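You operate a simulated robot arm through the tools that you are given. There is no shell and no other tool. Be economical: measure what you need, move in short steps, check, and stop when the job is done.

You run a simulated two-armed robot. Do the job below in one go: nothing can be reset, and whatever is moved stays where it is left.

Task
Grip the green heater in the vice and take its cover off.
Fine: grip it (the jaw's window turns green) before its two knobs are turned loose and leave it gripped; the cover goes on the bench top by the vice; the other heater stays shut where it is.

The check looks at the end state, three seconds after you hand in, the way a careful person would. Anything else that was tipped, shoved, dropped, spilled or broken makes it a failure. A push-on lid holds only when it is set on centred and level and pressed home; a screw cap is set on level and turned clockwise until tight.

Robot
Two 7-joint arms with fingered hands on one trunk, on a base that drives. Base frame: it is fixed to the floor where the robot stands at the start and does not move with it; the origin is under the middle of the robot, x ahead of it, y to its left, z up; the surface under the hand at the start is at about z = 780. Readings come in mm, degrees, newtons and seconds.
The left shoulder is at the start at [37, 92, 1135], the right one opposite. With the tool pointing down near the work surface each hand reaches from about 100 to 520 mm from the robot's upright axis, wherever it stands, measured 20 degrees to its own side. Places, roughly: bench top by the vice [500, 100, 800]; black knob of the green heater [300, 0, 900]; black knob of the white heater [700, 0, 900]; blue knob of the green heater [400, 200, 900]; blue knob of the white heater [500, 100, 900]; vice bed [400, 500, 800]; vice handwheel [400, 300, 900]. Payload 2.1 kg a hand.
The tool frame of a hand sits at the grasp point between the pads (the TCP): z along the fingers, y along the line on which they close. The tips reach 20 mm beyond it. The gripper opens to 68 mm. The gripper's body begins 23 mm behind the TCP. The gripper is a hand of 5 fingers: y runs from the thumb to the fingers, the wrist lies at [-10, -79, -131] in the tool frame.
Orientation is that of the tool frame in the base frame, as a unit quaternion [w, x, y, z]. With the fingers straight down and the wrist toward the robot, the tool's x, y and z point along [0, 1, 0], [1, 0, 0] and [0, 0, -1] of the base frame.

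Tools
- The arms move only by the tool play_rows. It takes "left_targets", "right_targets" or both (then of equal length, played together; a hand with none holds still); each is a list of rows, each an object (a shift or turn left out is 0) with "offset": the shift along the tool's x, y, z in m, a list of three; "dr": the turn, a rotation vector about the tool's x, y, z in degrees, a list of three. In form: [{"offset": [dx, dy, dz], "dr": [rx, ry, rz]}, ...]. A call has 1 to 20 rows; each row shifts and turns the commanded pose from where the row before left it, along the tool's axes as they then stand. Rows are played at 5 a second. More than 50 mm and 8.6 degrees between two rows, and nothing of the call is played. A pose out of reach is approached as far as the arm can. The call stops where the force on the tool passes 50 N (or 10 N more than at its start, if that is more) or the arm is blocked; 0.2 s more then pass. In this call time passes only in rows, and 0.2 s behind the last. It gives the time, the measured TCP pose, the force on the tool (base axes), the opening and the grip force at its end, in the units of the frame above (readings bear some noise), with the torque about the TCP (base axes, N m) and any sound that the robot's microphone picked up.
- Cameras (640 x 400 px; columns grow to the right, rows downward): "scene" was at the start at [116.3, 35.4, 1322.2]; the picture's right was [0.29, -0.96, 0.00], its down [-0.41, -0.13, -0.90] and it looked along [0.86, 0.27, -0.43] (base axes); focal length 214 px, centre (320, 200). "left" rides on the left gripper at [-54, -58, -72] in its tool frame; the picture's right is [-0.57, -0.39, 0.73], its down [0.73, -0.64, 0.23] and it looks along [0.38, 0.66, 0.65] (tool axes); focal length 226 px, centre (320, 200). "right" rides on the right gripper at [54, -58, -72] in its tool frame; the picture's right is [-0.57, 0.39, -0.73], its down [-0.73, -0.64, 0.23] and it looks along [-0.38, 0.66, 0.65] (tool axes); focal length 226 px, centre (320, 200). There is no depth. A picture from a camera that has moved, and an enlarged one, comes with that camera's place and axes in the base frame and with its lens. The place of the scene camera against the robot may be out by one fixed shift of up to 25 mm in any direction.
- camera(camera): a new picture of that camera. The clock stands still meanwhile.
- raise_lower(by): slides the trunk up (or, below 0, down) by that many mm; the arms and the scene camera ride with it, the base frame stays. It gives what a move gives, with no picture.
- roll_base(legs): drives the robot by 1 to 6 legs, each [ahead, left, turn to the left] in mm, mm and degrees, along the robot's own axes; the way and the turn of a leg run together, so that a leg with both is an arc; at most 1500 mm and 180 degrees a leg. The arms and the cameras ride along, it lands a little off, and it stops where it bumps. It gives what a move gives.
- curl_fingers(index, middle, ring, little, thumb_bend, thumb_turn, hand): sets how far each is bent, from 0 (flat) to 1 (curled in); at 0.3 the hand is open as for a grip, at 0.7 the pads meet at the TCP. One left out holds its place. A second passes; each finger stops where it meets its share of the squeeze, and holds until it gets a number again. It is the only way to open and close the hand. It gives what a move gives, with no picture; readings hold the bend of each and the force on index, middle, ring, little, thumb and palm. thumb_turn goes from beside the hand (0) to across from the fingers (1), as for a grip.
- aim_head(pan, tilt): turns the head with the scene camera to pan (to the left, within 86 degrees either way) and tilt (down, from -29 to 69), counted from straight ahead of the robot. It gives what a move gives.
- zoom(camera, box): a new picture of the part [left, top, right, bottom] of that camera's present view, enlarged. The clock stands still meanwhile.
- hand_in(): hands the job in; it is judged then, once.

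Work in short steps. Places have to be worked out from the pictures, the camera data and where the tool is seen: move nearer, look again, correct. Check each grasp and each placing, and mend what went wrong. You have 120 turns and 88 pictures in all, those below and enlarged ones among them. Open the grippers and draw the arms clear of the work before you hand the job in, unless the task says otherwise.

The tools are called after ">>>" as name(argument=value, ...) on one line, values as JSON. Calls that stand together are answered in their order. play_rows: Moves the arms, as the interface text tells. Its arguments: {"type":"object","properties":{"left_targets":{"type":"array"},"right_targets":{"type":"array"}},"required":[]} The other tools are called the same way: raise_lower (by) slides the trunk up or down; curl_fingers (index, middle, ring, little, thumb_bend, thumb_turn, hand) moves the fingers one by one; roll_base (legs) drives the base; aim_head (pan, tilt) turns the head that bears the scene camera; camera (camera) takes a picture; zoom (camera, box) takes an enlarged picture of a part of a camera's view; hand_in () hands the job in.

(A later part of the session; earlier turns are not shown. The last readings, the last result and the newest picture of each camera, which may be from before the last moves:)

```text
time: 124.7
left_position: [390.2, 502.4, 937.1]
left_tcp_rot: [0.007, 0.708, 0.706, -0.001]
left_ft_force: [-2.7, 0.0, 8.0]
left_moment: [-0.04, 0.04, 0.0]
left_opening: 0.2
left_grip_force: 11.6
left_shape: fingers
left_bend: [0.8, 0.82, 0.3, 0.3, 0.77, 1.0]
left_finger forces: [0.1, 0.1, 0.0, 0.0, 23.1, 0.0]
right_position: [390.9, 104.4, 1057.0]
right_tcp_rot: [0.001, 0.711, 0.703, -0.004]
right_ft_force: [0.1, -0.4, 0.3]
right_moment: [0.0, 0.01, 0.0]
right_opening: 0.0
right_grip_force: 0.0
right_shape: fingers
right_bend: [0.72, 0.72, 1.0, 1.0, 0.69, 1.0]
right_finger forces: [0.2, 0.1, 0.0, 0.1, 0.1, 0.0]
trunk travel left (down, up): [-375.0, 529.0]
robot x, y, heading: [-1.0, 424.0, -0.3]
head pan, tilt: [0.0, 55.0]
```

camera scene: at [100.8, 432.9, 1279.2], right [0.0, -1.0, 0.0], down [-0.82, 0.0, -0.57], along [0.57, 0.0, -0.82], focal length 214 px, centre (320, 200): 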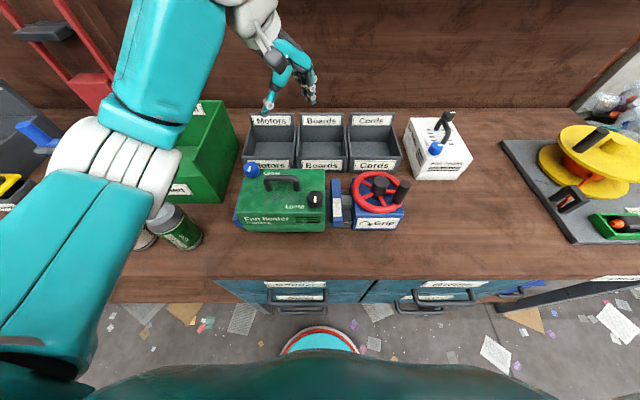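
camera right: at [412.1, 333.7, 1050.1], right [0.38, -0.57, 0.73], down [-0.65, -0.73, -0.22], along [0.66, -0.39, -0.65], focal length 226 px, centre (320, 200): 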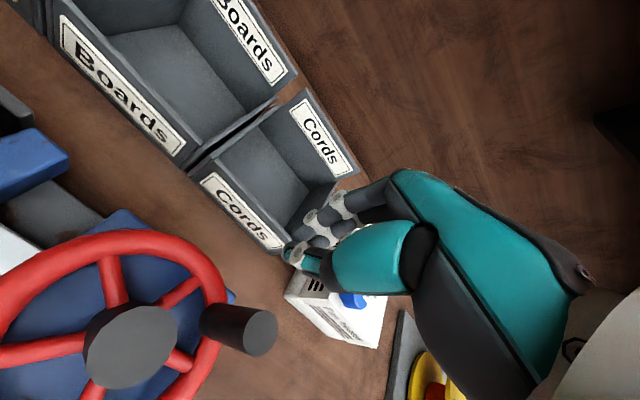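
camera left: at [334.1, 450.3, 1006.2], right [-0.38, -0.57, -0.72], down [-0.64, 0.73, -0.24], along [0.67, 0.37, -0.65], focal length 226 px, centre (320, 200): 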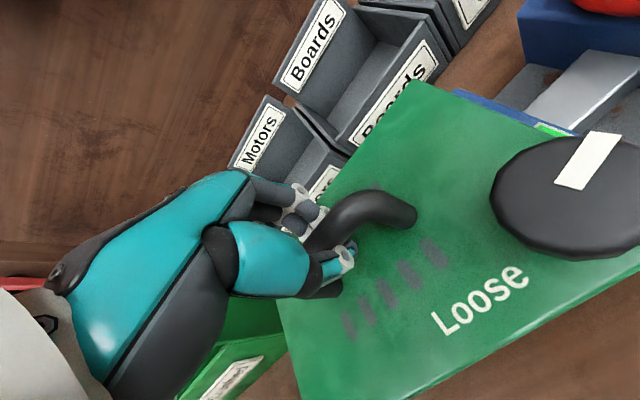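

The fingers lost the bar on the way down, so the heater may still stand a little proud. I release, rise, make a fist and press the handle down squarely.

>>> curl_fingers(hand="left", index=0.3, middle=0.3, thumb_bend=0.3)

>>> play_rows(left_targets=[{"offset": [0, 0, -0.02]}, {"offset": [0, 0, -0.03]}, {"offset": [0, 0, -0.02]}, {}])

>>> curl_fingers(hand="left", index=0.75, middle=0.75, ring=0.75, little=0.75, thumb_bend=0.75)

>>> play_rows(left_targets=[{"offset": [0, 0, 0.01]}, {"offset": [0, 0, 0.01]}, {"offset": [0, 0, 0.005]}, {"offset": [0, 0, 0.005]}, {"offset": [0, 0, 0.004]}, {"offset": [0, 0, 0.004]}, {"offset": [0, 0, 0.004]}, {"offset": [0, 0, 0.004]}, {"offset": [0, 0, 0.004]}, {"offset": [0, 0, 0.004]}, {}])

```text
time: 125.7
left_position: [390.2, 502.8, 936.1]
left_tcp_rot: [0.006, 0.708, 0.706, -0.002]
left_ft_force: [-1.2, -0.8, -0.4]
left_moment: [0.01, 0.0, 0.0]
left_opening: 63.9
left_grip_force: 0.5
left_shape: fingers
left_bend: [0.3, 0.3, 0.3, 0.3, 0.28, 0.96]
left_finger forces: [0.0, 0.0, 0.0, 0.0, 1.3, 0.0]
right_position: [390.9, 105.1, 1056.2]
right_tcp_rot: [0.001, 0.712, 0.702, -0.003]
right_ft_force: [-0.4, -0.2, 0.4]
right_moment: [-0.01, 0.03, 0.01]
right_opening: 0.1
right_grip_force: 0.1
right_shape: fingers
right_bend: [0.72, 0.72, 1.0, 1.0, 0.69, 1.0]
right_finger forces: [0.0, 0.0, 0.0, 0.0, 0.0, 0.1]
trunk travel left (down, up): [-375.0, 529.0]
robot x, y, heading: [-3.3, 420.9, -0.6]
head pan, tilt: [0.0, 55.0]
```

```text
time: 126.7
left_position: [390.3, 502.9, 1007.0]
left_tcp_rot: [0.007, 0.708, 0.706, -0.001]
left_ft_force: [0.0, 0.6, 0.1]
left_moment: [-0.03, 0.0, 0.01]
left_opening: 62.8
left_grip_force: 0.1
left_shape: fingers
left_bend: [0.3, 0.3, 0.3, 0.3, 0.3, 0.96]
left_finger forces: [0.1, 0.0, 0.0, 0.0, 0.0, 0.0]
right_position: [391.8, 104.3, 1057.2]
right_tcp_rot: [0.001, 0.712, 0.702, -0.004]
right_ft_force: [0.3, 0.0, -0.1]
right_moment: [-0.02, -0.02, -0.04]
right_opening: 0.0
right_grip_force: 0.1
right_shape: fingers
right_bend: [0.72, 0.72, 1.0, 1.0, 0.69, 1.0]
right_finger forces: [0.0, 0.0, 0.0, 0.0, 0.0, 0.0]
trunk travel left (down, up): [-375.0, 529.0]
robot x, y, heading: [-2.2, 422.8, -0.2]
head pan, tilt: [0.0, 55.0]
```

```text
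time: 127.7
left_position: [391.2, 503.6, 1006.0]
left_tcp_rot: [0.006, 0.708, 0.707, -0.001]
left_ft_force: [-0.1, 0.7, -0.3]
left_moment: [0.05, 0.0, -0.01]
left_opening: 0.0
left_grip_force: 0.2
left_shape: fingers
left_bend: [0.74, 0.75, 0.75, 0.75, 0.72, 1.0]
left_finger forces: [0.1, 0.1, 0.0, 0.0, 0.1, 0.1]
right_position: [391.4, 106.0, 1056.8]
right_tcp_rot: [0.001, 0.712, 0.702, -0.004]
right_ft_force: [-0.1, 0.1, -1.1]
right_moment: [0.01, -0.04, 0.04]
right_opening: 0.0
right_grip_force: 0.1
right_shape: fingers
right_bend: [0.72, 0.72, 1.0, 1.0, 0.69, 1.0]
right_finger forces: [0.0, 0.0, 0.0, 0.0, 0.0, 0.1]
trunk travel left (down, up): [-375.0, 529.0]
robot x, y, heading: [0.6, 425.7, -0.3]
head pan, tilt: [0.0, 55.0]
```

```text
time: 130.1
left_position: [392.2, 503.4, 952.2]
left_tcp_rot: [0.006, 0.707, 0.707, -0.002]
left_ft_force: [-0.1, 0.7, 0.5]
left_moment: [0.0, 0.0, 0.0]
left_opening: 0.0
left_grip_force: 0.0
left_shape: fingers
left_bend: [0.74, 0.75, 0.75, 0.75, 0.72, 1.0]
left_finger forces: [0.1, 0.0, 0.0, 0.0, 0.0, 0.1]
right_position: [391.3, 104.3, 1057.0]
right_tcp_rot: [0.001, 0.712, 0.702, -0.004]
right_ft_force: [-0.5, 0.4, -0.4]
right_moment: [-0.01, 0.0, 0.04]
right_opening: 0.1
right_grip_force: 0.1
right_shape: fingers
right_bend: [0.72, 0.72, 1.0, 1.0, 0.69, 1.0]
right_finger forces: [0.0, 0.1, 0.0, 0.0, 0.1, 0.1]
trunk travel left (down, up): [-375.0, 529.0]
robot x, y, heading: [0.6, 424.8, -0.1]
head pan, tilt: [0.0, 55.0]
```

No contact yet at z 952; I go on down in small steps.

>>> play_rows(left_targets=[{"offset": [0, 0, 0.003]}, {"offset": [0, 0, 0.003]}, {"offset": [0, 0, 0.003]}, {"offset": [0, 0, 0.003]}, {"offset": [0, 0, 0.003]}, {"offset": [0, 0, 0.003]}, {"offset": [0, 0, 0.003]}, {"offset": [0, 0, 0.003]}, {}])

```text
time: 132.1
left_position: [391.2, 501.9, 927.7]
left_tcp_rot: [0.006, 0.708, 0.706, -0.001]
left_ft_force: [11.7, -0.1, 12.9]
left_moment: [-0.04, 0.38, 0.05]
left_opening: 0.0
left_grip_force: 8.0
left_shape: fingers
left_bend: [0.74, 0.75, 0.75, 0.75, 0.72, 1.0]
left_finger forces: [0.1, 0.1, 0.0, 0.0, 16.2, 0.0]
right_position: [393.3, 105.2, 1056.6]
right_tcp_rot: [0.001, 0.712, 0.702, -0.005]
right_ft_force: [-0.5, 0.0, 0.4]
right_moment: [-0.02, 0.0, 0.03]
right_opening: 0.0
right_grip_force: 0.0
right_shape: fingers
right_bend: [0.72, 0.72, 1.0, 1.0, 0.69, 1.0]
right_finger forces: [0.0, 0.1, 0.1, 0.0, 0.1, 0.0]
trunk travel left (down, up): [-375.0, 529.0]
robot x, y, heading: [-3.2, 427.7, -0.3]
head pan, tilt: [0.0, 55.0]
```

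The fist is sliding by the bar's far side, so the bar lies nearer x ≈ 383. I rise, shift 9 mm back and press again.

>>> play_rows(left_targets=[{"offset": [0, 0, -0.015]}, {"offset": [0, -0.009, -0.008]}, {"offset": [0, 0, 0.006]}, {"offset": [0, 0, 0.005]}, {"offset": [0, 0, 0.004]}, {"offset": [0, 0, 0.003]}, {"offset": [0, 0, 0.003]}, {"offset": [0, 0, 0.003]}, {"offset": [0, 0, 0.003]}, {"offset": [0, 0, 0.003]}, {"offset": [0, 0, 0.003]}, {}])

```text
time: 134.3
left_position: [383.0, 501.7, 924.8]
left_tcp_rot: [0.012, 0.707, 0.707, 0.003]
left_ft_force: [4.1, 0.3, 18.2]
left_moment: [-0.03, 0.4, -0.02]
left_opening: 0.1
left_grip_force: 5.8
left_shape: fingers
left_bend: [0.74, 0.75, 0.75, 0.75, 0.74, 1.0]
left_finger forces: [0.0, 0.0, 0.1, 0.0, 11.3, 0.1]
right_position: [390.2, 104.7, 1057.7]
right_tcp_rot: [0.001, 0.712, 0.702, -0.003]
right_ft_force: [-0.3, 0.3, 0.2]
right_moment: [0.05, -0.01, 0.03]
right_opening: 0.0
right_grip_force: 0.0
right_shape: fingers
right_bend: [0.72, 0.72, 1.0, 1.0, 0.69, 1.0]
right_finger forces: [0.1, 0.0, 0.0, 0.0, 0.0, 0.0]
trunk travel left (down, up): [-375.0, 529.0]
robot x, y, heading: [3.5, 425.2, -0.5]
head pan, tilt: [0.0, 55.0]
stopped in row 10 (left hand): the force on the tool passed its limit at 55 N (the readings are from after the stop); the commanded pose is now the measured one
```

I pressed with 55 N; now I lift the hand aside and take one picture of the whole situation.

>>> play_rows(left_targets=[{"offset": [0, 0, -0.03]}, {"offset": [0, 0, -0.04]}, {"offset": [0, 0, -0.04]}, {"offset": [0.04, 0, -0.02]}, {"offset": [0.04, 0, 0]}, {"offset": [0.04, 0, 0]}, {"offset": [0.03, 0, 0]}, {}])

>>> zoom(camera="scene", box=[215, 145, 405, 245])

```text
time: 136.1
left_position: [388.0, 655.0, 1046.8]
left_tcp_rot: [0.01, 0.708, 0.706, 0.002]
left_ft_force: [-0.1, 0.2, -0.2]
left_moment: [0.0, 0.0, 0.01]
left_opening: 0.0
left_grip_force: 0.2
left_shape: fingers
left_bend: [0.74, 0.75, 0.75, 0.75, 0.74, 1.0]
left_finger forces: [0.0, 0.1, 0.0, 0.0, 0.0, 0.0]
left hand out of reach, approached as far as the arm can: row 4
right_position: [392.0, 104.6, 1057.6]
right_tcp_rot: [0.001, 0.712, 0.702, -0.004]
right_ft_force: [-0.4, -0.3, -0.3]
right_moment: [-0.02, 0.01, 0.01]
right_opening: 0.0
right_grip_force: 0.0
right_shape: fingers
right_bend: [0.72, 0.72, 1.0, 1.0, 0.69, 1.0]
right_finger forces: [0.0, 0.1, 0.0, 0.0, 0.0, 0.0]
trunk travel left (down, up): [-375.0, 529.0]
robot x, y, heading: [1.4, 425.8, -0.3]
head pan, tilt: [0.0, 55.0]
```

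```text
3.37 times, centred on (310, 195) of scene
camera zoom: at [100.5, 431.7, 1279.2], right [-0.01, -1.0, 0.0], down [-0.82, 0.01, -0.57], along [0.57, 0.0, -0.82], focal length 722 px, centre (354, 217)
```

zoom: 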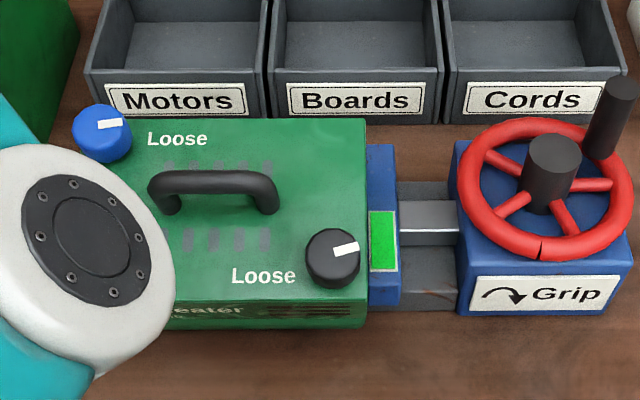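

The picture shows the heater has tipped forward ~16° in the jaws (my press was on the handle, which had moved forward), with the back raised ~30 mm. I'll press its rear top edge down with the fist to seat it again.

>>> play_rows(left_targets=[{"offset": [-0.04, 0.0068, 0]}, {"offset": [-0.04, 0.0068, 0]}, {"offset": [-0.04, 0.0068, 0]}, {"offset": [-0.04, 0.0068, 0]}, {"offset": [0, 0, 0.04]}, {"offset": [0, 0, 0.04]}, {"offset": [0, 0, 0.02]}, {}])

>>> play_rows(left_targets=[{"offset": [0, 0.001, 0.004]}, {"offset": [0, 0.001, 0.004]}, {"offset": [0, 0.001, 0.004]}, {"offset": [0, 0.001, 0.004]}, {"offset": [0, 0.001, 0.004]}, {}])

```text
time: 137.9
left_position: [418.8, 493.1, 948.6]
left_tcp_rot: [0.011, 0.707, 0.707, 0.001]
left_ft_force: [-0.6, 0.4, 0.4]
left_moment: [-0.01, 0.04, 0.02]
left_opening: 0.0
left_grip_force: 0.0
left_shape: fingers
left_bend: [0.74, 0.75, 0.75, 0.75, 0.74, 1.0]
left_finger forces: [0.0, 0.1, 0.1, 0.0, 0.0, 0.0]
right_position: [391.7, 104.7, 1056.8]
right_tcp_rot: [0.001, 0.712, 0.702, -0.004]
right_ft_force: [-0.8, -0.5, -0.1]
right_moment: [0.0, 0.0, -0.01]
right_opening: 0.0
right_grip_force: 0.1
right_shape: fingers
right_bend: [0.72, 0.72, 1.0, 1.0, 0.69, 1.0]
right_finger forces: [0.1, 0.0, 0.0, 0.0, 0.0, 0.0]
trunk travel left (down, up): [-375.0, 529.0]
robot x, y, heading: [2.8, 423.1, -0.7]
head pan, tilt: [0.0, 55.0]
```

```text
time: 139.3
left_position: [424.4, 492.5, 930.5]
left_tcp_rot: [0.012, 0.707, 0.707, 0.003]
left_ft_force: [5.4, 1.6, 21.1]
left_moment: [-0.05, -0.1, 0.01]
left_opening: 0.0
left_grip_force: 15.6
left_shape: fingers
left_bend: [0.74, 0.75, 0.75, 0.75, 0.76, 1.0]
left_finger forces: [17.9, 0.0, 0.0, 0.0, 13.2, 0.0]
right_position: [391.3, 105.2, 1057.3]
right_tcp_rot: [0.001, 0.712, 0.702, -0.004]
right_ft_force: [-0.1, 0.5, -0.4]
right_moment: [0.0, -0.01, -0.04]
right_opening: 0.1
right_grip_force: 0.2
right_shape: fingers
right_bend: [0.72, 0.72, 1.0, 1.0, 0.69, 1.0]
right_finger forces: [0.0, 0.0, 0.0, 0.0, 0.0, 0.0]
trunk travel left (down, up): [-375.0, 529.0]
robot x, y, heading: [-4.0, 423.7, -0.4]
head pan, tilt: [0.0, 55.0]
```

Contact with 21 N where expected. I keep pressing down with a slight forward drift.

>>> play_rows(left_targets=[{"offset": [0, 0.0012, 0.004]}, {"offset": [0, 0.0012, 0.004]}, {"offset": [0, 0.0012, 0.004]}, {"offset": [0, 0.0012, 0.004]}, {"offset": [0, 0.0012, 0.004]}, {"offset": [0, 0.0012, 0.004]}, {"offset": [0, 0.0012, 0.004]}, {"offset": [0, 0, 0.004]}, {"offset": [0, 0, 0.004]}, {}])

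```text
time: 140.5
left_position: [432.7, 492.5, 914.3]
left_tcp_rot: [0.018, 0.707, 0.707, 0.008]
left_ft_force: [6.0, 2.3, 21.3]
left_moment: [-0.04, -0.22, 0.07]
left_opening: 0.1
left_grip_force: 16.5
left_shape: fingers
left_bend: [0.74, 0.75, 0.75, 0.75, 0.76, 1.0]
left_finger forces: [25.0, 0.1, 0.0, 0.0, 7.9, 0.0]
right_position: [391.7, 105.4, 1056.1]
right_tcp_rot: [0.001, 0.712, 0.702, -0.003]
right_ft_force: [-0.3, 0.3, 0.8]
right_moment: [0.01, 0.01, 0.0]
right_opening: 0.1
right_grip_force: 0.2
right_shape: fingers
right_bend: [0.72, 0.72, 1.0, 1.0, 0.69, 1.0]
right_finger forces: [0.1, 0.0, 0.0, 0.0, 0.0, 0.0]
trunk travel left (down, up): [-375.0, 529.0]
robot x, y, heading: [0.8, 424.8, -0.3]
head pan, tilt: [0.0, 55.0]
stopped in row 6 (left hand): the force on the tool passed its limit at 54 N (the readings are from after the stop); the commanded pose is now the measured one
```

Stopped at 54 N, still perhaps 10 mm proud. I press on from here.

>>> play_rows(left_targets=[{"offset": [0, 0, 0.003]}, {"offset": [0, 0.001, 0.003]}, {"offset": [0, 0.001, 0.003]}, {"offset": [0, 0.001, 0.003]}, {"offset": [0, 0, 0.003]}, {"offset": [0, 0, 0.003]}, {}])

```text
time: 141.0
left_position: [433.3, 491.5, 914.3]
left_tcp_rot: [0.024, 0.706, 0.707, 0.011]
left_ft_force: [-0.1, 3.8, 24.2]
left_moment: [-0.07, -0.12, -0.01]
left_opening: 0.2
left_grip_force: 14.9
left_shape: fingers
left_bend: [0.74, 0.75, 0.75, 0.75, 0.78, 1.0]
left_finger forces: [13.0, 0.0, 0.0, 0.0, 17.9, 0.0]
right_position: [390.8, 104.9, 1057.2]
right_tcp_rot: [0.001, 0.711, 0.703, -0.004]
right_ft_force: [1.0, -0.5, 0.4]
right_moment: [0.03, 0.0, 0.0]
right_opening: 0.0
right_grip_force: 0.0
right_shape: fingers
right_bend: [0.72, 0.72, 1.0, 1.0, 0.69, 1.0]
right_finger forces: [0.0, 0.1, 0.0, 0.0, 0.1, 0.0]
trunk travel left (down, up): [-375.0, 529.0]
robot x, y, heading: [1.7, 426.3, -0.4]
head pan, tilt: [0.0, 55.0]
stopped in row 2 (left hand): the force on the tool passed its limit at 54 N (the readings are from after the stop); the commanded pose is now the measured one
```

It's a hard stop now, so the heater is seated again. I'll check the black knob: level the hand, go over the knob pre-turned clockwise, and see by torque whether more counter-clockwise travel exists.

>>> play_rows(left_targets=[{"offset": [0, 0, -0.02]}, {"offset": [0, 0, -0.04]}, {"dr": [2.8, 1.05, 0]}, {"offset": [-0.0192, -0.0268, 0]}, {"offset": [-0.0192, -0.0268, 0]}, {"offset": [-0.0192, -0.0268, 0]}, {"dr": [0, 0, 7.2]}, {"dr": [0, 0, 7.2]}, {"dr": [0, 0, 7.2]}, {"dr": [0, 0, 7.2]}, {"dr": [0, 0, 7.2]}, {"dr": [0, 0, 7.2]}, {"dr": [0, 0, 7.2]}, {}])

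>>> curl_fingers(hand="left", index=0.3, middle=0.3, ring=1.0, little=1.0, thumb_bend=0.3, thumb_turn=0.98)

```text
time: 144.0
left_position: [350.9, 434.9, 972.6]
left_tcp_rot: [-0.004, 0.941, 0.339, -0.003]
left_ft_force: [-0.1, 0.4, 0.9]
left_moment: [-0.02, 0.01, -0.01]
left_opening: 0.1
left_grip_force: 0.0
left_shape: fingers
left_bend: [0.74, 0.75, 0.75, 0.75, 0.73, 1.0]
left_finger forces: [0.0, 0.0, 0.0, 0.0, 0.0, 0.0]
right_position: [391.4, 104.6, 1056.9]
right_tcp_rot: [0.0, 0.712, 0.702, -0.004]
right_ft_force: [0.2, 1.0, 0.4]
right_moment: [-0.01, -0.02, -0.02]
right_opening: 0.0
right_grip_force: 0.1
right_shape: fingers
right_bend: [0.72, 0.72, 1.0, 1.0, 0.69, 1.0]
right_finger forces: [0.0, 0.0, 0.0, 0.0, 0.1, 0.0]
trunk travel left (down, up): [-375.0, 529.0]
robot x, y, heading: [2.7, 423.4, -0.4]
head pan, tilt: [0.0, 55.0]
```

```text
time: 145.0
left_position: [351.4, 433.8, 973.2]
left_tcp_rot: [-0.004, 0.941, 0.339, -0.003]
left_ft_force: [-0.4, 0.0, 0.3]
left_moment: [0.0, -0.04, -0.01]
left_opening: 62.2
left_grip_force: 0.1
left_shape: fingers
left_bend: [0.3, 0.3, 1.0, 1.0, 0.3, 0.96]
left_finger forces: [0.1, 0.0, 0.1, 0.1, 0.0, 0.1]
right_position: [391.7, 105.0, 1056.9]
right_tcp_rot: [0.0, 0.712, 0.702, -0.004]
right_ft_force: [0.2, -0.1, 0.2]
right_moment: [0.01, 0.01, -0.03]
right_opening: 0.0
right_grip_force: 0.1
right_shape: fingers
right_bend: [0.72, 0.72, 1.0, 1.0, 0.69, 1.0]
right_finger forces: [0.0, 0.0, 0.0, 0.0, 0.0, 0.0]
trunk travel left (down, up): [-375.0, 529.0]
robot x, y, heading: [0.5, 426.4, -0.5]
head pan, tilt: [0.0, 55.0]
```

One picture here to see seating, window and knob at once.

>>> camera(camera="left")

```text
1 pictures are left
camera left: at [271.5, 444.9, 1043.7], right [-0.69, -0.06, -0.72], down [0.15, 0.96, -0.23], along [0.71, -0.27, -0.65], focal length 226 px, centre (320, 200)
```

left: 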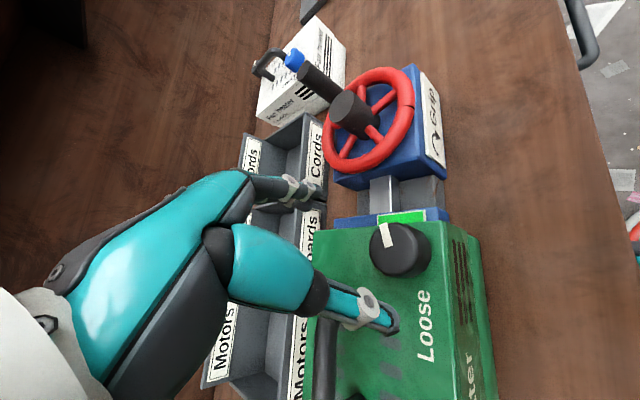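

Window green; pointer at ~110°. I grip the black knob and turn counter-clockwise, reading the torque.

>>> play_rows(left_targets=[{"offset": [-0.0031, -0.0016, 0.025]}, {"offset": [0, 0, 0.015]}, {"offset": [0, 0, 0.01]}, {}])

>>> curl_fingers(hand="left", index=0.65, middle=0.65, thumb_bend=0.65)

>>> curl_fingers(hand="left", index=0.95, middle=0.95, thumb_bend=0.95)

>>> play_rows(left_targets=[{"dr": [0, 0, -6]}, {"dr": [0, 0, -6]}, {"dr": [0, 0, -6]}, {"dr": [0, 0, -6]}, {"dr": [0, 0, -6]}, {}])

>>> play_rows(left_targets=[{"dr": [0, 0, -6]}, {"dr": [0, 0, -6]}, {"dr": [0, 0, -6]}, {"dr": [0, 0, -6]}, {"dr": [0, 0, -6]}, {}])

```text
time: 146.0
left_position: [347.6, 435.1, 921.0]
left_tcp_rot: [-0.003, 0.941, 0.34, -0.003]
left_ft_force: [-0.6, 0.0, -0.8]
left_moment: [-0.01, -0.01, 0.02]
left_opening: 62.3
left_grip_force: 0.1
left_shape: fingers
left_bend: [0.3, 0.3, 1.0, 1.0, 0.3, 0.96]
left_finger forces: [0.1, 0.0, 0.0, 0.0, 0.0, 0.0]
right_position: [392.8, 105.7, 1057.1]
right_tcp_rot: [0.001, 0.712, 0.702, -0.004]
right_ft_force: [-0.4, 0.5, 1.1]
right_moment: [-0.01, 0.01, 0.03]
right_opening: 0.0
right_grip_force: 0.1
right_shape: fingers
right_bend: [0.72, 0.72, 1.0, 1.0, 0.69, 1.0]
right_finger forces: [0.1, 0.0, 0.1, 0.0, 0.0, 0.1]
trunk travel left (down, up): [-375.0, 529.0]
robot x, y, heading: [-0.5, 425.4, -0.6]
head pan, tilt: [0.0, 55.0]
```

```text
time: 147.0
left_position: [346.4, 434.4, 922.3]
left_tcp_rot: [-0.003, 0.94, 0.34, -0.003]
left_ft_force: [-1.5, 1.9, -0.4]
left_moment: [0.03, 0.0, -0.03]
left_opening: 22.0
left_grip_force: 5.4
left_shape: fingers
left_bend: [0.57, 0.63, 1.0, 1.0, 0.5, 0.99]
left_finger forces: [3.0, 1.0, 0.0, 0.0, 6.2, 0.0]
right_position: [391.2, 105.8, 1057.8]
right_tcp_rot: [0.001, 0.712, 0.702, -0.005]
right_ft_force: [-0.3, 0.7, -0.2]
right_moment: [0.0, -0.01, -0.03]
right_opening: 0.0
right_grip_force: 0.1
right_shape: fingers
right_bend: [0.72, 0.72, 1.0, 1.0, 0.69, 1.0]
right_finger forces: [0.0, 0.1, 0.1, 0.1, 0.0, 0.0]
trunk travel left (down, up): [-375.0, 529.0]
robot x, y, heading: [-3.8, 425.8, -0.4]
head pan, tilt: [0.0, 55.0]
```

```text
time: 148.0
left_position: [348.1, 436.2, 921.2]
left_tcp_rot: [-0.005, 0.941, 0.339, -0.004]
left_ft_force: [4.4, 7.2, -13.4]
left_moment: [0.1, -0.09, -0.05]
left_opening: 18.6
left_grip_force: 22.7
left_shape: fingers
left_bend: [0.72, 0.73, 1.0, 1.0, 0.57, 0.99]
left_finger forces: [11.6, 10.6, 0.0, 0.0, 24.1, 0.1]
right_position: [392.5, 107.5, 1056.5]
right_tcp_rot: [0.002, 0.712, 0.702, -0.004]
right_ft_force: [0.2, 0.2, -0.2]
right_moment: [0.02, 0.0, -0.01]
right_opening: 0.0
right_grip_force: 0.0
right_shape: fingers
right_bend: [0.72, 0.72, 1.0, 1.0, 0.69, 1.0]
right_finger forces: [0.0, 0.0, 0.1, 0.0, 0.1, 0.0]
trunk travel left (down, up): [-375.0, 529.0]
robot x, y, heading: [-3.0, 421.6, -0.6]
head pan, tilt: [0.0, 55.0]
```

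```text
time: 149.4
left_position: [348.3, 435.5, 922.3]
left_tcp_rot: [-0.004, 0.82, 0.573, -0.003]
left_ft_force: [1.0, 11.6, -9.3]
left_moment: [0.09, -0.01, -0.15]
left_opening: 19.1
left_grip_force: 24.1
left_shape: fingers
left_bend: [0.72, 0.61, 1.0, 1.0, 0.57, 1.0]
left_finger forces: [9.8, 12.7, 0.0, 0.0, 25.8, 0.0]
right_position: [392.9, 107.4, 1057.3]
right_tcp_rot: [0.001, 0.712, 0.702, -0.005]
right_ft_force: [-0.2, -0.2, 0.2]
right_moment: [0.02, -0.01, -0.01]
right_opening: 0.0
right_grip_force: 0.1
right_shape: fingers
right_bend: [0.72, 0.72, 1.0, 1.0, 0.69, 1.0]
right_finger forces: [0.1, 0.0, 0.0, 0.0, 0.1, 0.0]
trunk travel left (down, up): [-375.0, 529.0]
robot x, y, heading: [-1.0, 422.9, -0.4]
head pan, tilt: [0.0, 55.0]
```

```text
time: 150.8
left_position: [347.6, 435.7, 921.2]
left_tcp_rot: [-0.005, 0.643, 0.766, 0.003]
left_ft_force: [-6.1, 5.9, -4.1]
left_moment: [0.06, 0.09, -0.1]
left_opening: 18.4
left_grip_force: 22.9
left_shape: fingers
left_bend: [0.72, 0.6, 1.0, 1.0, 0.57, 1.0]
left_finger forces: [8.8, 10.7, 0.0, 0.0, 25.6, 0.1]
right_position: [392.1, 106.9, 1057.8]
right_tcp_rot: [0.001, 0.712, 0.702, -0.004]
right_ft_force: [-0.1, 0.2, 0.0]
right_moment: [0.05, -0.01, 0.04]
right_opening: 0.0
right_grip_force: 0.1
right_shape: fingers
right_bend: [0.72, 0.72, 1.0, 1.0, 0.69, 1.0]
right_finger forces: [0.0, 0.0, 0.0, 0.0, 0.0, 0.1]
trunk travel left (down, up): [-375.0, 529.0]
robot x, y, heading: [-5.1, 421.7, -0.5]
head pan, tilt: [0.0, 55.0]
```

Torque is like free turning, so it isn't at a stop: the knob is still unscrewing. I continue this stroke, then unwind and do another.

>>> play_rows(left_targets=[{"dr": [0, 0, -6]}, {"dr": [0, 0, -6]}, {"dr": [0, 0, -6]}, {"dr": [0, 0, -6]}, {}])

>>> curl_fingers(hand="left", index=0.3, middle=0.3, thumb_bend=0.3, thumb_turn=0.98)

>>> play_rows(left_targets=[{"offset": [0, 0, -0.02]}, {"offset": [0, 0, -0.02]}, {"dr": [0, 0, 8]}, {"dr": [0, 0, 8]}, {"dr": [0, 0, 8]}, {"dr": [0, 0, 8]}, {"dr": [0, 0, 8]}, {"dr": [0, 0, 8]}, {"dr": [0, 0, 8]}, {"dr": [0, 0, 8]}, {"dr": [0, 0, 8]}, {"dr": [0, 0, 8]}, {"dr": [0, 0, 8]}, {"offset": [0, 0, 0.02]}, {"offset": [0, 0, 0.02]}, {}])

>>> curl_fingers(hand="left", index=0.65, middle=0.65, thumb_bend=0.65)

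>>> curl_fingers(hand="left", index=0.95, middle=0.95, thumb_bend=0.95)

>>> play_rows(left_targets=[{"dr": [0, 0, -6]}, {"dr": [0, 0, -6]}, {"dr": [0, 0, -6]}, {"dr": [0, 0, -6]}, {"dr": [0, 0, -6]}, {"dr": [0, 0, -6]}, {"dr": [0, 0, -6]}, {}])

>>> play_rows(left_targets=[{"dr": [0, 0, -6]}, {"dr": [0, 0, -6]}, {"dr": [0, 0, -6]}, {"dr": [0, 0, -6]}, {"dr": [0, 0, -6]}, {"dr": [0, 0, -6]}, {"dr": [0, 0, -6]}, {}])

```text
time: 152.2
left_position: [352.3, 471.6, 909.7]
left_tcp_rot: [-0.029, 0.453, 0.889, 0.054]
left_ft_force: [-5.4, -3.8, 6.7]
left_moment: [-0.06, -0.03, -0.03]
left_opening: 0.0
left_grip_force: 10.1
left_shape: fingers
left_bend: [0.76, 0.78, 1.0, 1.0, 0.84, 1.0]
left_finger forces: [19.8, 0.0, 0.0, 0.1, 0.0, 0.0]
right_position: [391.4, 104.9, 1057.9]
right_tcp_rot: [0.001, 0.712, 0.702, -0.003]
right_ft_force: [-0.4, 0.8, 0.1]
right_moment: [-0.02, 0.0, 0.01]
right_opening: 0.0
right_grip_force: 0.0
right_shape: fingers
right_bend: [0.72, 0.72, 1.0, 1.0, 0.69, 1.0]
right_finger forces: [0.0, 0.0, 0.1, 0.0, 0.1, 0.1]
trunk travel left (down, up): [-375.0, 529.0]
robot x, y, heading: [-0.1, 426.8, -0.6]
head pan, tilt: [0.0, 55.0]
stopped in row 5 (left hand): the arm was blocked; the commanded pose is now the measured one
```

```text
time: 153.2
left_position: [351.1, 470.0, 911.9]
left_tcp_rot: [-0.027, 0.453, 0.89, 0.055]
left_ft_force: [-4.5, -5.7, 35.5]
left_moment: [0.07, -0.33, 0.09]
left_opening: 0.0
left_grip_force: 34.6
left_shape: fingers
left_bend: [0.77, 0.76, 1.0, 1.0, 0.79, 1.0]
left_finger forces: [3.0, 19.8, 0.0, 0.0, 46.7, 0.1]
right_position: [389.3, 104.9, 1058.0]
right_tcp_rot: [0.001, 0.711, 0.703, -0.002]
right_ft_force: [0.1, 0.1, 1.3]
right_moment: [-0.01, 0.0, -0.04]
right_opening: 0.0
right_grip_force: 0.1
right_shape: fingers
right_bend: [0.72, 0.72, 1.0, 1.0, 0.69, 1.0]
right_finger forces: [0.1, 0.0, 0.0, 0.0, 0.0, 0.0]
trunk travel left (down, up): [-375.0, 529.0]
robot x, y, heading: [1.6, 425.6, -0.6]
head pan, tilt: [0.0, 55.0]
```

```text
time: 156.4
left_position: [350.6, 468.1, 917.5]
left_tcp_rot: [-0.047, 0.945, 0.322, 0.022]
left_ft_force: [-15.0, 1.1, 29.4]
left_moment: [-0.55, -0.98, 0.09]
left_opening: 63.4
left_grip_force: 19.3
left_shape: fingers
left_bend: [0.29, 0.3, 1.0, 1.0, 0.3, 0.96]
left_finger forces: [6.0, 18.2, 0.0, 14.8, 0.1, 0.0]
right_position: [389.5, 106.0, 1059.4]
right_tcp_rot: [0.002, 0.712, 0.702, -0.003]
right_ft_force: [-0.1, -0.4, 0.2]
right_moment: [0.0, -0.02, 0.01]
right_opening: 0.0
right_grip_force: 0.2
right_shape: fingers
right_bend: [0.72, 0.72, 1.0, 1.0, 0.69, 1.0]
right_finger forces: [0.1, 0.0, 0.0, 0.1, 0.0, 0.0]
trunk travel left (down, up): [-375.0, 529.0]
robot x, y, heading: [-1.0, 424.0, -0.3]
head pan, tilt: [0.0, 55.0]
stopped in row 16 (left hand): the force on the tool passed its limit at 53 N (the readings are from after the stop); the commanded pose is now the measured one
```

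```text
time: 157.0
left_position: [354.0, 464.8, 919.4]
left_tcp_rot: [-0.042, 0.945, 0.322, 0.029]
left_ft_force: [-4.2, -9.2, 39.1]
left_moment: [-0.79, -1.03, 0.0]
left_opening: 23.7
left_grip_force: 21.3
left_shape: fingers
left_bend: [0.43, 0.36, 1.0, 1.0, 0.65, 1.0]
left_finger forces: [16.6, 14.9, 0.0, 10.7, 0.1, 0.0]
right_position: [389.5, 102.5, 1057.2]
right_tcp_rot: [0.001, 0.712, 0.703, -0.003]
right_ft_force: [0.5, 0.0, 0.0]
right_moment: [0.0, 0.03, -0.03]
right_opening: 0.2
right_grip_force: 0.0
right_shape: fingers
right_bend: [0.72, 0.72, 1.0, 1.0, 0.69, 1.0]
right_finger forces: [0.1, 0.1, 0.0, 0.0, 0.1, 0.0]
trunk travel left (down, up): [-375.0, 529.0]
robot x, y, heading: [-5.9, 425.0, -0.5]
head pan, tilt: [0.0, 55.0]
stopped (left hand): the force on the tool passed its limit at 51 N (the readings are from after the stop); the commanded pose is now the measured one
```

```text
time: 157.4
left_position: [354.4, 465.1, 920.4]
left_tcp_rot: [-0.039, 0.946, 0.321, 0.03]
left_ft_force: [-4.1, -5.7, 26.0]
left_moment: [-0.3, -0.46, -0.11]
left_opening: 4.2
left_grip_force: 14.0
left_shape: fingers
left_bend: [0.47, 0.83, 1.0, 1.0, 0.91, 1.0]
left_finger forces: [18.3, 0.0, 0.1, 10.7, 0.0, 0.0]
right_position: [389.0, 104.4, 1057.8]
right_tcp_rot: [0.0, 0.712, 0.702, -0.003]
right_ft_force: [0.3, 0.3, -0.2]
right_moment: [-0.01, 0.01, -0.01]
right_opening: 0.0
right_grip_force: 0.0
right_shape: fingers
right_bend: [0.72, 0.72, 1.0, 1.0, 0.69, 1.0]
right_finger forces: [0.0, 0.0, 0.1, 0.0, 0.1, 0.1]
trunk travel left (down, up): [-375.0, 529.0]
robot x, y, heading: [0.5, 423.9, -0.2]
head pan, tilt: [0.0, 55.0]
stopped (left hand): the force on the tool passed its limit at 52 N (the readings are from after the stop); the commanded pose is now the measured one
```

```text
time: 159.2
left_position: [354.0, 466.3, 919.1]
left_tcp_rot: [-0.029, 0.767, 0.639, 0.041]
left_ft_force: [-6.9, -9.1, 29.5]
left_moment: [-0.7, -0.54, -0.3]
left_opening: 3.6
left_grip_force: 14.9
left_shape: fingers
left_bend: [0.47, 0.95, 1.0, 1.0, 0.91, 0.99]
left_finger forces: [30.3, 0.0, 0.0, 0.1, 0.1, 0.0]
right_position: [389.2, 104.1, 1056.4]
right_tcp_rot: [0.001, 0.712, 0.702, -0.002]
right_ft_force: [-0.4, -0.3, 1.0]
right_moment: [0.01, 0.0, 0.01]
right_opening: 0.0
right_grip_force: 0.1
right_shape: fingers
right_bend: [0.72, 0.72, 1.0, 1.0, 0.69, 1.0]
right_finger forces: [0.0, 0.1, 0.1, 0.1, 0.0, 0.0]
trunk travel left (down, up): [-375.0, 529.0]
robot x, y, heading: [-0.7, 423.3, -0.3]
head pan, tilt: [0.0, 55.0]
```

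```text
time: 160.5
left_position: [357.9, 471.2, 917.1]
left_tcp_rot: [-0.023, 0.563, 0.823, 0.069]
left_ft_force: [-11.7, -33.8, 9.3]
left_moment: [-0.01, -0.3, -0.78]
left_opening: 3.9
left_grip_force: 25.8
left_shape: fingers
left_bend: [0.56, 0.95, 1.0, 1.0, 0.92, 1.0]
left_finger forces: [43.4, 0.0, 0.1, 0.0, 6.8, 0.0]
right_position: [386.6, 99.3, 1056.5]
right_tcp_rot: [-0.001, 0.714, 0.7, -0.002]
right_ft_force: [0.3, 0.0, 0.3]
right_moment: [-0.03, -0.01, 0.05]
right_opening: 0.0
right_grip_force: 0.1
right_shape: fingers
right_bend: [0.72, 0.72, 1.0, 1.0, 0.69, 1.0]
right_finger forces: [0.0, 0.1, 0.0, 0.0, 0.0, 0.0]
trunk travel left (down, up): [-375.0, 529.0]
robot x, y, heading: [-2.7, 427.0, -0.7]
head pan, tilt: [0.0, 55.0]
stopped in row 6 (left hand): the force on the tool passed its limit at 59 N (the readings are from after the stop); the commanded pose is now the measured one
```

The arm hit its limit and jumped aside by 36 mm, so those last strokes missed the knob. I stop, open the hand and rise clear, then straighten it.

>>> play_rows(left_targets=[{"offset": [0, 0, -0.01]}, {"offset": [0, 0, -0.02]}, {}])

>>> curl_fingers(hand="left", index=0.3, middle=0.3, thumb_bend=0.3, thumb_turn=0.98)

>>> play_rows(left_targets=[{"offset": [0, 0, -0.02]}, {"offset": [0, 0, -0.03]}, {"offset": [0, 0, -0.03]}, {}])

```text
time: 161.3
left_position: [359.3, 482.7, 942.5]
left_tcp_rot: [-0.034, 0.554, 0.828, 0.079]
left_ft_force: [-2.1, 1.1, 0.4]
left_moment: [0.02, 0.01, 0.01]
left_opening: 3.9
left_grip_force: 0.0
left_shape: fingers
left_bend: [0.57, 0.95, 1.0, 1.0, 0.91, 1.0]
left_finger forces: [0.1, 0.0, 0.0, 0.1, 0.0, 0.0]
right_position: [391.2, 104.5, 1057.7]
right_tcp_rot: [0.001, 0.712, 0.702, -0.005]
right_ft_force: [0.5, -0.9, 0.1]
right_moment: [0.04, -0.02, 0.0]
right_opening: 0.0
right_grip_force: 0.2
right_shape: fingers
right_bend: [0.72, 0.72, 1.0, 1.0, 0.69, 1.0]
right_finger forces: [0.0, 0.0, 0.0, 0.0, 0.0, 0.1]
trunk travel left (down, up): [-375.0, 529.0]
robot x, y, heading: [-0.5, 426.5, -0.2]
head pan, tilt: [0.0, 55.0]
```

```text
time: 162.3
left_position: [359.4, 478.4, 944.6]
left_tcp_rot: [-0.029, 0.556, 0.827, 0.078]
left_ft_force: [-2.3, 0.4, 0.2]
left_moment: [0.02, 0.06, 0.07]
left_opening: 57.6
left_grip_force: 1.0
left_shape: fingers
left_bend: [0.36, 0.31, 1.0, 1.0, 0.3, 0.96]
left_finger forces: [2.3, 0.6, 0.1, 0.1, 0.0, 0.1]
right_position: [389.0, 103.8, 1057.1]
right_tcp_rot: [0.0, 0.712, 0.702, -0.004]
right_ft_force: [0.1, 0.6, -0.2]
right_moment: [-0.04, -0.01, 0.03]
right_opening: 0.0
right_grip_force: 0.1
right_shape: fingers
right_bend: [0.72, 0.72, 1.0, 1.0, 0.69, 1.0]
right_finger forces: [0.0, 0.0, 0.0, 0.0, 0.0, 0.1]
trunk travel left (down, up): [-375.0, 529.0]
robot x, y, heading: [-0.7, 422.7, -0.6]
head pan, tilt: [0.0, 55.0]
```

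```text
time: 163.3
left_position: [358.5, 463.5, 1019.0]
left_tcp_rot: [-0.023, 0.561, 0.825, 0.065]
left_ft_force: [-0.3, -0.1, 0.4]
left_moment: [0.02, 0.03, -0.01]
left_opening: 62.3
left_grip_force: 0.0
left_shape: fingers
left_bend: [0.3, 0.3, 1.0, 1.0, 0.3, 0.96]
left_finger forces: [0.0, 0.0, 0.1, 0.0, 0.0, 0.0]
left hand out of reach, approached as far as the arm can: row 3
right_position: [392.1, 103.8, 1056.3]
right_tcp_rot: [0.001, 0.713, 0.701, -0.004]
right_ft_force: [0.2, 0.0, 0.4]
right_moment: [0.0, -0.02, 0.02]
right_opening: 0.0
right_grip_force: 0.1
right_shape: fingers
right_bend: [0.72, 0.72, 1.0, 1.0, 0.69, 1.0]
right_finger forces: [0.1, 0.0, 0.1, 0.1, 0.1, 0.1]
trunk travel left (down, up): [-375.0, 529.0]
robot x, y, heading: [0.4, 423.3, -0.3]
head pan, tilt: [0.0, 55.0]
```

Clear of the work. I restore the hand upright, turned clockwise to about −60°, over the knob.

>>> play_rows(left_targets=[{"dr": [0, -0.84, 7.17]}, {"dr": [0, -0.84, 7.17]}, {"dr": [0, -0.84, 7.17]}, {"dr": [0, -0.84, 7.17]}, {"dr": [0, -0.84, 7.17]}, {"dr": [0, -0.84, 7.17]}, {"dr": [0, -0.84, 7.17]}, {"dr": [0, -0.84, 7.17]}, {"dr": [0, -0.84, 7.17]}, {"dr": [0, -0.84, 7.17]}, {"dr": [0, 0, 5]}, {"dr": [0, 0, 5]}, {"offset": [-0.0233, 0.0194, 0]}, {}])

```text
time: 166.3
left_position: [355.7, 427.3, 1007.5]
left_tcp_rot: [-0.002, 0.966, 0.257, -0.001]
left_ft_force: [-0.3, -0.4, 0.4]
left_moment: [0.01, -0.01, -0.01]
left_opening: 62.1
left_grip_force: 0.0
left_shape: fingers
left_bend: [0.3, 0.3, 1.0, 1.0, 0.3, 0.96]
left_finger forces: [0.1, 0.1, 0.0, 0.0, 0.1, 0.0]
left hand out of reach, approached as far as the arm can: row 7, 8
right_position: [390.7, 102.9, 1056.3]
right_tcp_rot: [0.001, 0.713, 0.702, -0.004]
right_ft_force: [0.4, 0.0, -0.2]
right_moment: [0.01, -0.02, 0.01]
right_opening: 0.2
right_grip_force: 0.1
right_shape: fingers
right_bend: [0.72, 0.72, 1.0, 1.0, 0.69, 1.0]
right_finger forces: [0.0, 0.1, 0.1, 0.1, 0.1, 0.0]
trunk travel left (down, up): [-375.0, 529.0]
robot x, y, heading: [-2.4, 426.3, -0.7]
head pan, tilt: [0.0, 55.0]
```

Upright again. I lower onto the knob and grip, checking the readings before turning.

>>> play_rows(left_targets=[{"offset": [-0.0022, -0.0096, 0.02]}, {"offset": [0, 0, 0.03]}, {"offset": [0, 0, 0.02]}, {"offset": [0, 0, 0.015]}, {}])

>>> curl_fingers(hand="left", index=0.65, middle=0.65, thumb_bend=0.65)

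>>> curl_fingers(hand="left", index=0.95, middle=0.95, thumb_bend=0.95)

```text
time: 167.5
left_position: [351.5, 435.7, 921.6]
left_tcp_rot: [-0.002, 0.966, 0.257, -0.001]
left_ft_force: [-1.0, -0.3, 0.7]
left_moment: [0.0, 0.04, 0.0]
left_opening: 62.0
left_grip_force: 0.0
left_shape: fingers
left_bend: [0.3, 0.3, 1.0, 1.0, 0.3, 0.96]
left_finger forces: [0.1, 0.1, 0.0, 0.0, 0.1, 0.1]
right_position: [390.9, 103.7, 1056.4]
right_tcp_rot: [0.0, 0.713, 0.701, -0.004]
right_ft_force: [-0.4, -0.7, -0.4]
right_moment: [-0.03, 0.01, -0.04]
right_opening: 0.0
right_grip_force: 0.1
right_shape: fingers
right_bend: [0.72, 0.72, 1.0, 1.0, 0.69, 1.0]
right_finger forces: [0.0, 0.1, 0.0, 0.1, 0.1, 0.1]
trunk travel left (down, up): [-375.0, 529.0]
robot x, y, heading: [1.1, 421.3, -0.5]
head pan, tilt: [0.0, 55.0]
```

```text
time: 168.5
left_position: [351.2, 432.4, 920.4]
left_tcp_rot: [-0.002, 0.966, 0.257, -0.001]
left_ft_force: [1.6, -8.6, -1.0]
left_moment: [-0.15, -0.01, -0.11]
left_opening: 9.6
left_grip_force: 3.7
left_shape: fingers
left_bend: [0.59, 0.53, 1.0, 1.0, 0.65, 1.0]
left_finger forces: [2.8, 5.9, 0.0, 0.0, 0.0, 0.1]
right_position: [389.9, 102.9, 1055.5]
right_tcp_rot: [0.0, 0.713, 0.702, -0.003]
right_ft_force: [0.3, 0.2, 0.6]
right_moment: [-0.01, -0.01, 0.0]
right_opening: 0.0
right_grip_force: 0.1
right_shape: fingers
right_bend: [0.72, 0.72, 1.0, 1.0, 0.69, 1.0]
right_finger forces: [0.1, 0.0, 0.0, 0.0, 0.0, 0.1]
trunk travel left (down, up): [-375.0, 529.0]
robot x, y, heading: [-2.6, 423.8, -0.5]
head pan, tilt: [0.0, 55.0]
```

```text
time: 169.5
left_position: [348.7, 433.5, 921.3]
left_tcp_rot: [-0.002, 0.966, 0.258, -0.001]
left_ft_force: [-3.4, -9.7, -3.3]
left_moment: [-0.12, -0.05, -0.12]
left_opening: 0.0
left_grip_force: 10.0
left_shape: fingers
left_bend: [0.74, 0.53, 1.0, 1.0, 0.82, 0.97]
left_finger forces: [12.5, 8.0, 0.0, 0.0, 0.0, 0.0]
right_position: [390.2, 101.9, 1056.9]
right_tcp_rot: [0.0, 0.713, 0.702, -0.003]
right_ft_force: [0.3, -0.1, 0.2]
right_moment: [-0.01, -0.01, -0.01]
right_opening: 0.1
right_grip_force: 0.0
right_shape: fingers
right_bend: [0.72, 0.72, 1.0, 1.0, 0.69, 1.0]
right_finger forces: [0.1, 0.0, 0.0, 0.0, 0.1, 0.0]
trunk travel left (down, up): [-375.0, 529.0]
robot x, y, heading: [-1.7, 428.1, -0.5]
head pan, tilt: [0.0, 55.0]
```

Only the fingers touch, the thumb misses, so the knob sits ~8 mm toward the fingers' side. I open, shift 8 mm that way and close again.

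>>> curl_fingers(hand="left", index=0.3, middle=0.3, thumb_bend=0.3, thumb_turn=0.98)

>>> play_rows(left_targets=[{"offset": [0, 0.004, 0]}, {"offset": [0, 0.004, 0]}, {}])

>>> curl_fingers(hand="left", index=0.65, middle=0.65, thumb_bend=0.65)

```text
time: 170.5
left_position: [349.7, 435.2, 921.4]
left_tcp_rot: [-0.001, 0.966, 0.257, 0.0]
left_ft_force: [0.1, 0.4, -0.6]
left_moment: [-0.02, 0.01, -0.03]
left_opening: 62.4
left_grip_force: 0.0
left_shape: fingers
left_bend: [0.3, 0.3, 1.0, 1.0, 0.3, 0.96]
left_finger forces: [0.0, 0.0, 0.0, 0.1, 0.0, 0.1]
right_position: [390.6, 103.2, 1056.7]
right_tcp_rot: [0.001, 0.713, 0.701, -0.005]
right_ft_force: [-0.5, 0.0, 0.4]
right_moment: [0.02, -0.01, -0.01]
right_opening: 0.0
right_grip_force: 0.1
right_shape: fingers
right_bend: [0.72, 0.72, 1.0, 1.0, 0.69, 1.0]
right_finger forces: [0.1, 0.0, 0.0, 0.0, 0.0, 0.1]
trunk travel left (down, up): [-375.0, 529.0]
robot x, y, heading: [-2.2, 424.6, -0.6]
head pan, tilt: [0.0, 55.0]
```

```text
time: 171.3
left_position: [353.6, 426.9, 921.7]
left_tcp_rot: [-0.002, 0.966, 0.257, -0.001]
left_ft_force: [-0.4, 0.0, -0.3]
left_moment: [0.03, 0.01, 0.02]
left_opening: 62.0
left_grip_force: 0.0
left_shape: fingers
left_bend: [0.3, 0.3, 1.0, 1.0, 0.3, 0.96]
left_finger forces: [0.0, 0.0, 0.0, 0.2, 0.1, 0.0]
right_position: [391.2, 103.5, 1058.0]
right_tcp_rot: [0.001, 0.712, 0.702, -0.004]
right_ft_force: [0.5, 0.1, 0.6]
right_moment: [-0.03, -0.02, -0.01]
right_opening: 0.0
right_grip_force: 0.0
right_shape: fingers
right_bend: [0.72, 0.72, 1.0, 1.0, 0.69, 1.0]
right_finger forces: [0.0, 0.1, 0.0, 0.1, 0.0, 0.0]
trunk travel left (down, up): [-375.0, 529.0]
robot x, y, heading: [-0.7, 425.4, -0.6]
head pan, tilt: [0.0, 55.0]
```

```text
time: 172.3
left_position: [353.8, 428.2, 920.8]
left_tcp_rot: [-0.002, 0.966, 0.257, 0.0]
left_ft_force: [0.8, -2.8, 0.0]
left_moment: [-0.03, 0.01, -0.02]
left_opening: 8.3
left_grip_force: 2.8
left_shape: fingers
left_bend: [0.63, 0.58, 1.0, 1.0, 0.61, 0.99]
left_finger forces: [0.6, 3.3, 0.0, 0.0, 1.2, 0.0]
right_position: [391.5, 103.8, 1057.5]
right_tcp_rot: [0.001, 0.713, 0.701, -0.004]
right_ft_force: [0.1, -0.1, -0.6]
right_moment: [0.01, -0.04, 0.04]
right_opening: 0.0
right_grip_force: 0.0
right_shape: fingers
right_bend: [0.72, 0.72, 1.0, 1.0, 0.69, 1.0]
right_finger forces: [0.0, 0.0, 0.0, 0.0, 0.0, 0.0]
trunk travel left (down, up): [-375.0, 529.0]
robot x, y, heading: [-2.2, 424.7, -0.3]
head pan, tilt: [0.0, 55.0]
```

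Contact is on the middle-finger side with a small chord, so the knob lies further along tool x. I shift 8 mm that way and regrip.

>>> curl_fingers(hand="left", index=0.3, middle=0.3, thumb_bend=0.3, thumb_turn=0.98)

>>> play_rows(left_targets=[{"offset": [0.004, -0.002, 0]}, {"offset": [0.004, -0.002, 0]}, {}])

>>> curl_fingers(hand="left", index=0.65, middle=0.65, thumb_bend=0.65)

```text
time: 173.3
left_position: [353.3, 427.6, 922.1]
left_tcp_rot: [-0.001, 0.966, 0.257, -0.001]
left_ft_force: [0.4, 1.1, -0.7]
left_moment: [0.02, 0.01, -0.01]
left_opening: 62.3
left_grip_force: 0.1
left_shape: fingers
left_bend: [0.3, 0.3, 1.0, 1.0, 0.3, 0.96]
left_finger forces: [0.0, 0.0, 0.1, 0.1, 0.0, 0.0]
right_position: [391.8, 102.7, 1056.9]
right_tcp_rot: [0.0, 0.713, 0.702, -0.004]
right_ft_force: [-0.3, -0.7, -0.1]
right_moment: [-0.03, 0.0, 0.02]
right_opening: 0.0
right_grip_force: 0.0
right_shape: fingers
right_bend: [0.72, 0.72, 1.0, 1.0, 0.69, 1.0]
right_finger forces: [0.0, 0.0, 0.0, 0.0, 0.0, 0.0]
trunk travel left (down, up): [-375.0, 529.0]
robot x, y, heading: [-0.8, 423.1, -0.5]
head pan, tilt: [0.0, 55.0]
```

```text
time: 174.1
left_position: [359.0, 436.0, 921.2]
left_tcp_rot: [-0.002, 0.966, 0.257, -0.001]
left_ft_force: [-0.3, -0.1, -0.5]
left_moment: [-0.02, 0.01, 0.0]
left_opening: 62.1
left_grip_force: 0.1
left_shape: fingers
left_bend: [0.3, 0.3, 1.0, 1.0, 0.3, 0.96]
left_finger forces: [0.2, 0.0, 0.1, 0.0, 0.1, 0.0]
right_position: [391.8, 104.7, 1057.9]
right_tcp_rot: [0.001, 0.712, 0.702, -0.005]
right_ft_force: [0.6, 1.1, 0.0]
right_moment: [-0.01, -0.01, 0.01]
right_opening: 0.2
right_grip_force: 0.0
right_shape: fingers
right_bend: [0.72, 0.72, 1.0, 1.0, 0.69, 1.0]
right_finger forces: [0.0, 0.1, 0.0, 0.0, 0.0, 0.0]
trunk travel left (down, up): [-375.0, 529.0]
robot x, y, heading: [3.4, 423.6, -0.6]
head pan, tilt: [0.0, 55.0]
```

```text
time: 175.1
left_position: [359.1, 434.7, 922.1]
left_tcp_rot: [-0.002, 0.966, 0.257, 0.0]
left_ft_force: [3.1, -7.3, -0.1]
left_moment: [-0.08, -0.02, -0.08]
left_opening: 18.8
left_grip_force: 5.9
left_shape: fingers
left_bend: [0.53, 0.55, 1.0, 1.0, 0.59, 0.99]
left_finger forces: [5.2, 4.8, 0.0, 0.1, 2.0, 0.1]
right_position: [390.7, 103.0, 1056.3]
right_tcp_rot: [0.0, 0.712, 0.702, -0.003]
right_ft_force: [-0.4, -0.7, -0.2]
right_moment: [0.0, -0.01, 0.01]
right_opening: 0.0
right_grip_force: 0.0
right_shape: fingers
right_bend: [0.72, 0.72, 1.0, 1.0, 0.69, 1.0]
right_finger forces: [0.1, 0.1, 0.0, 0.1, 0.1, 0.1]
trunk travel left (down, up): [-375.0, 529.0]
robot x, y, heading: [5.7, 424.6, -0.5]
head pan, tilt: [0.0, 55.0]
```

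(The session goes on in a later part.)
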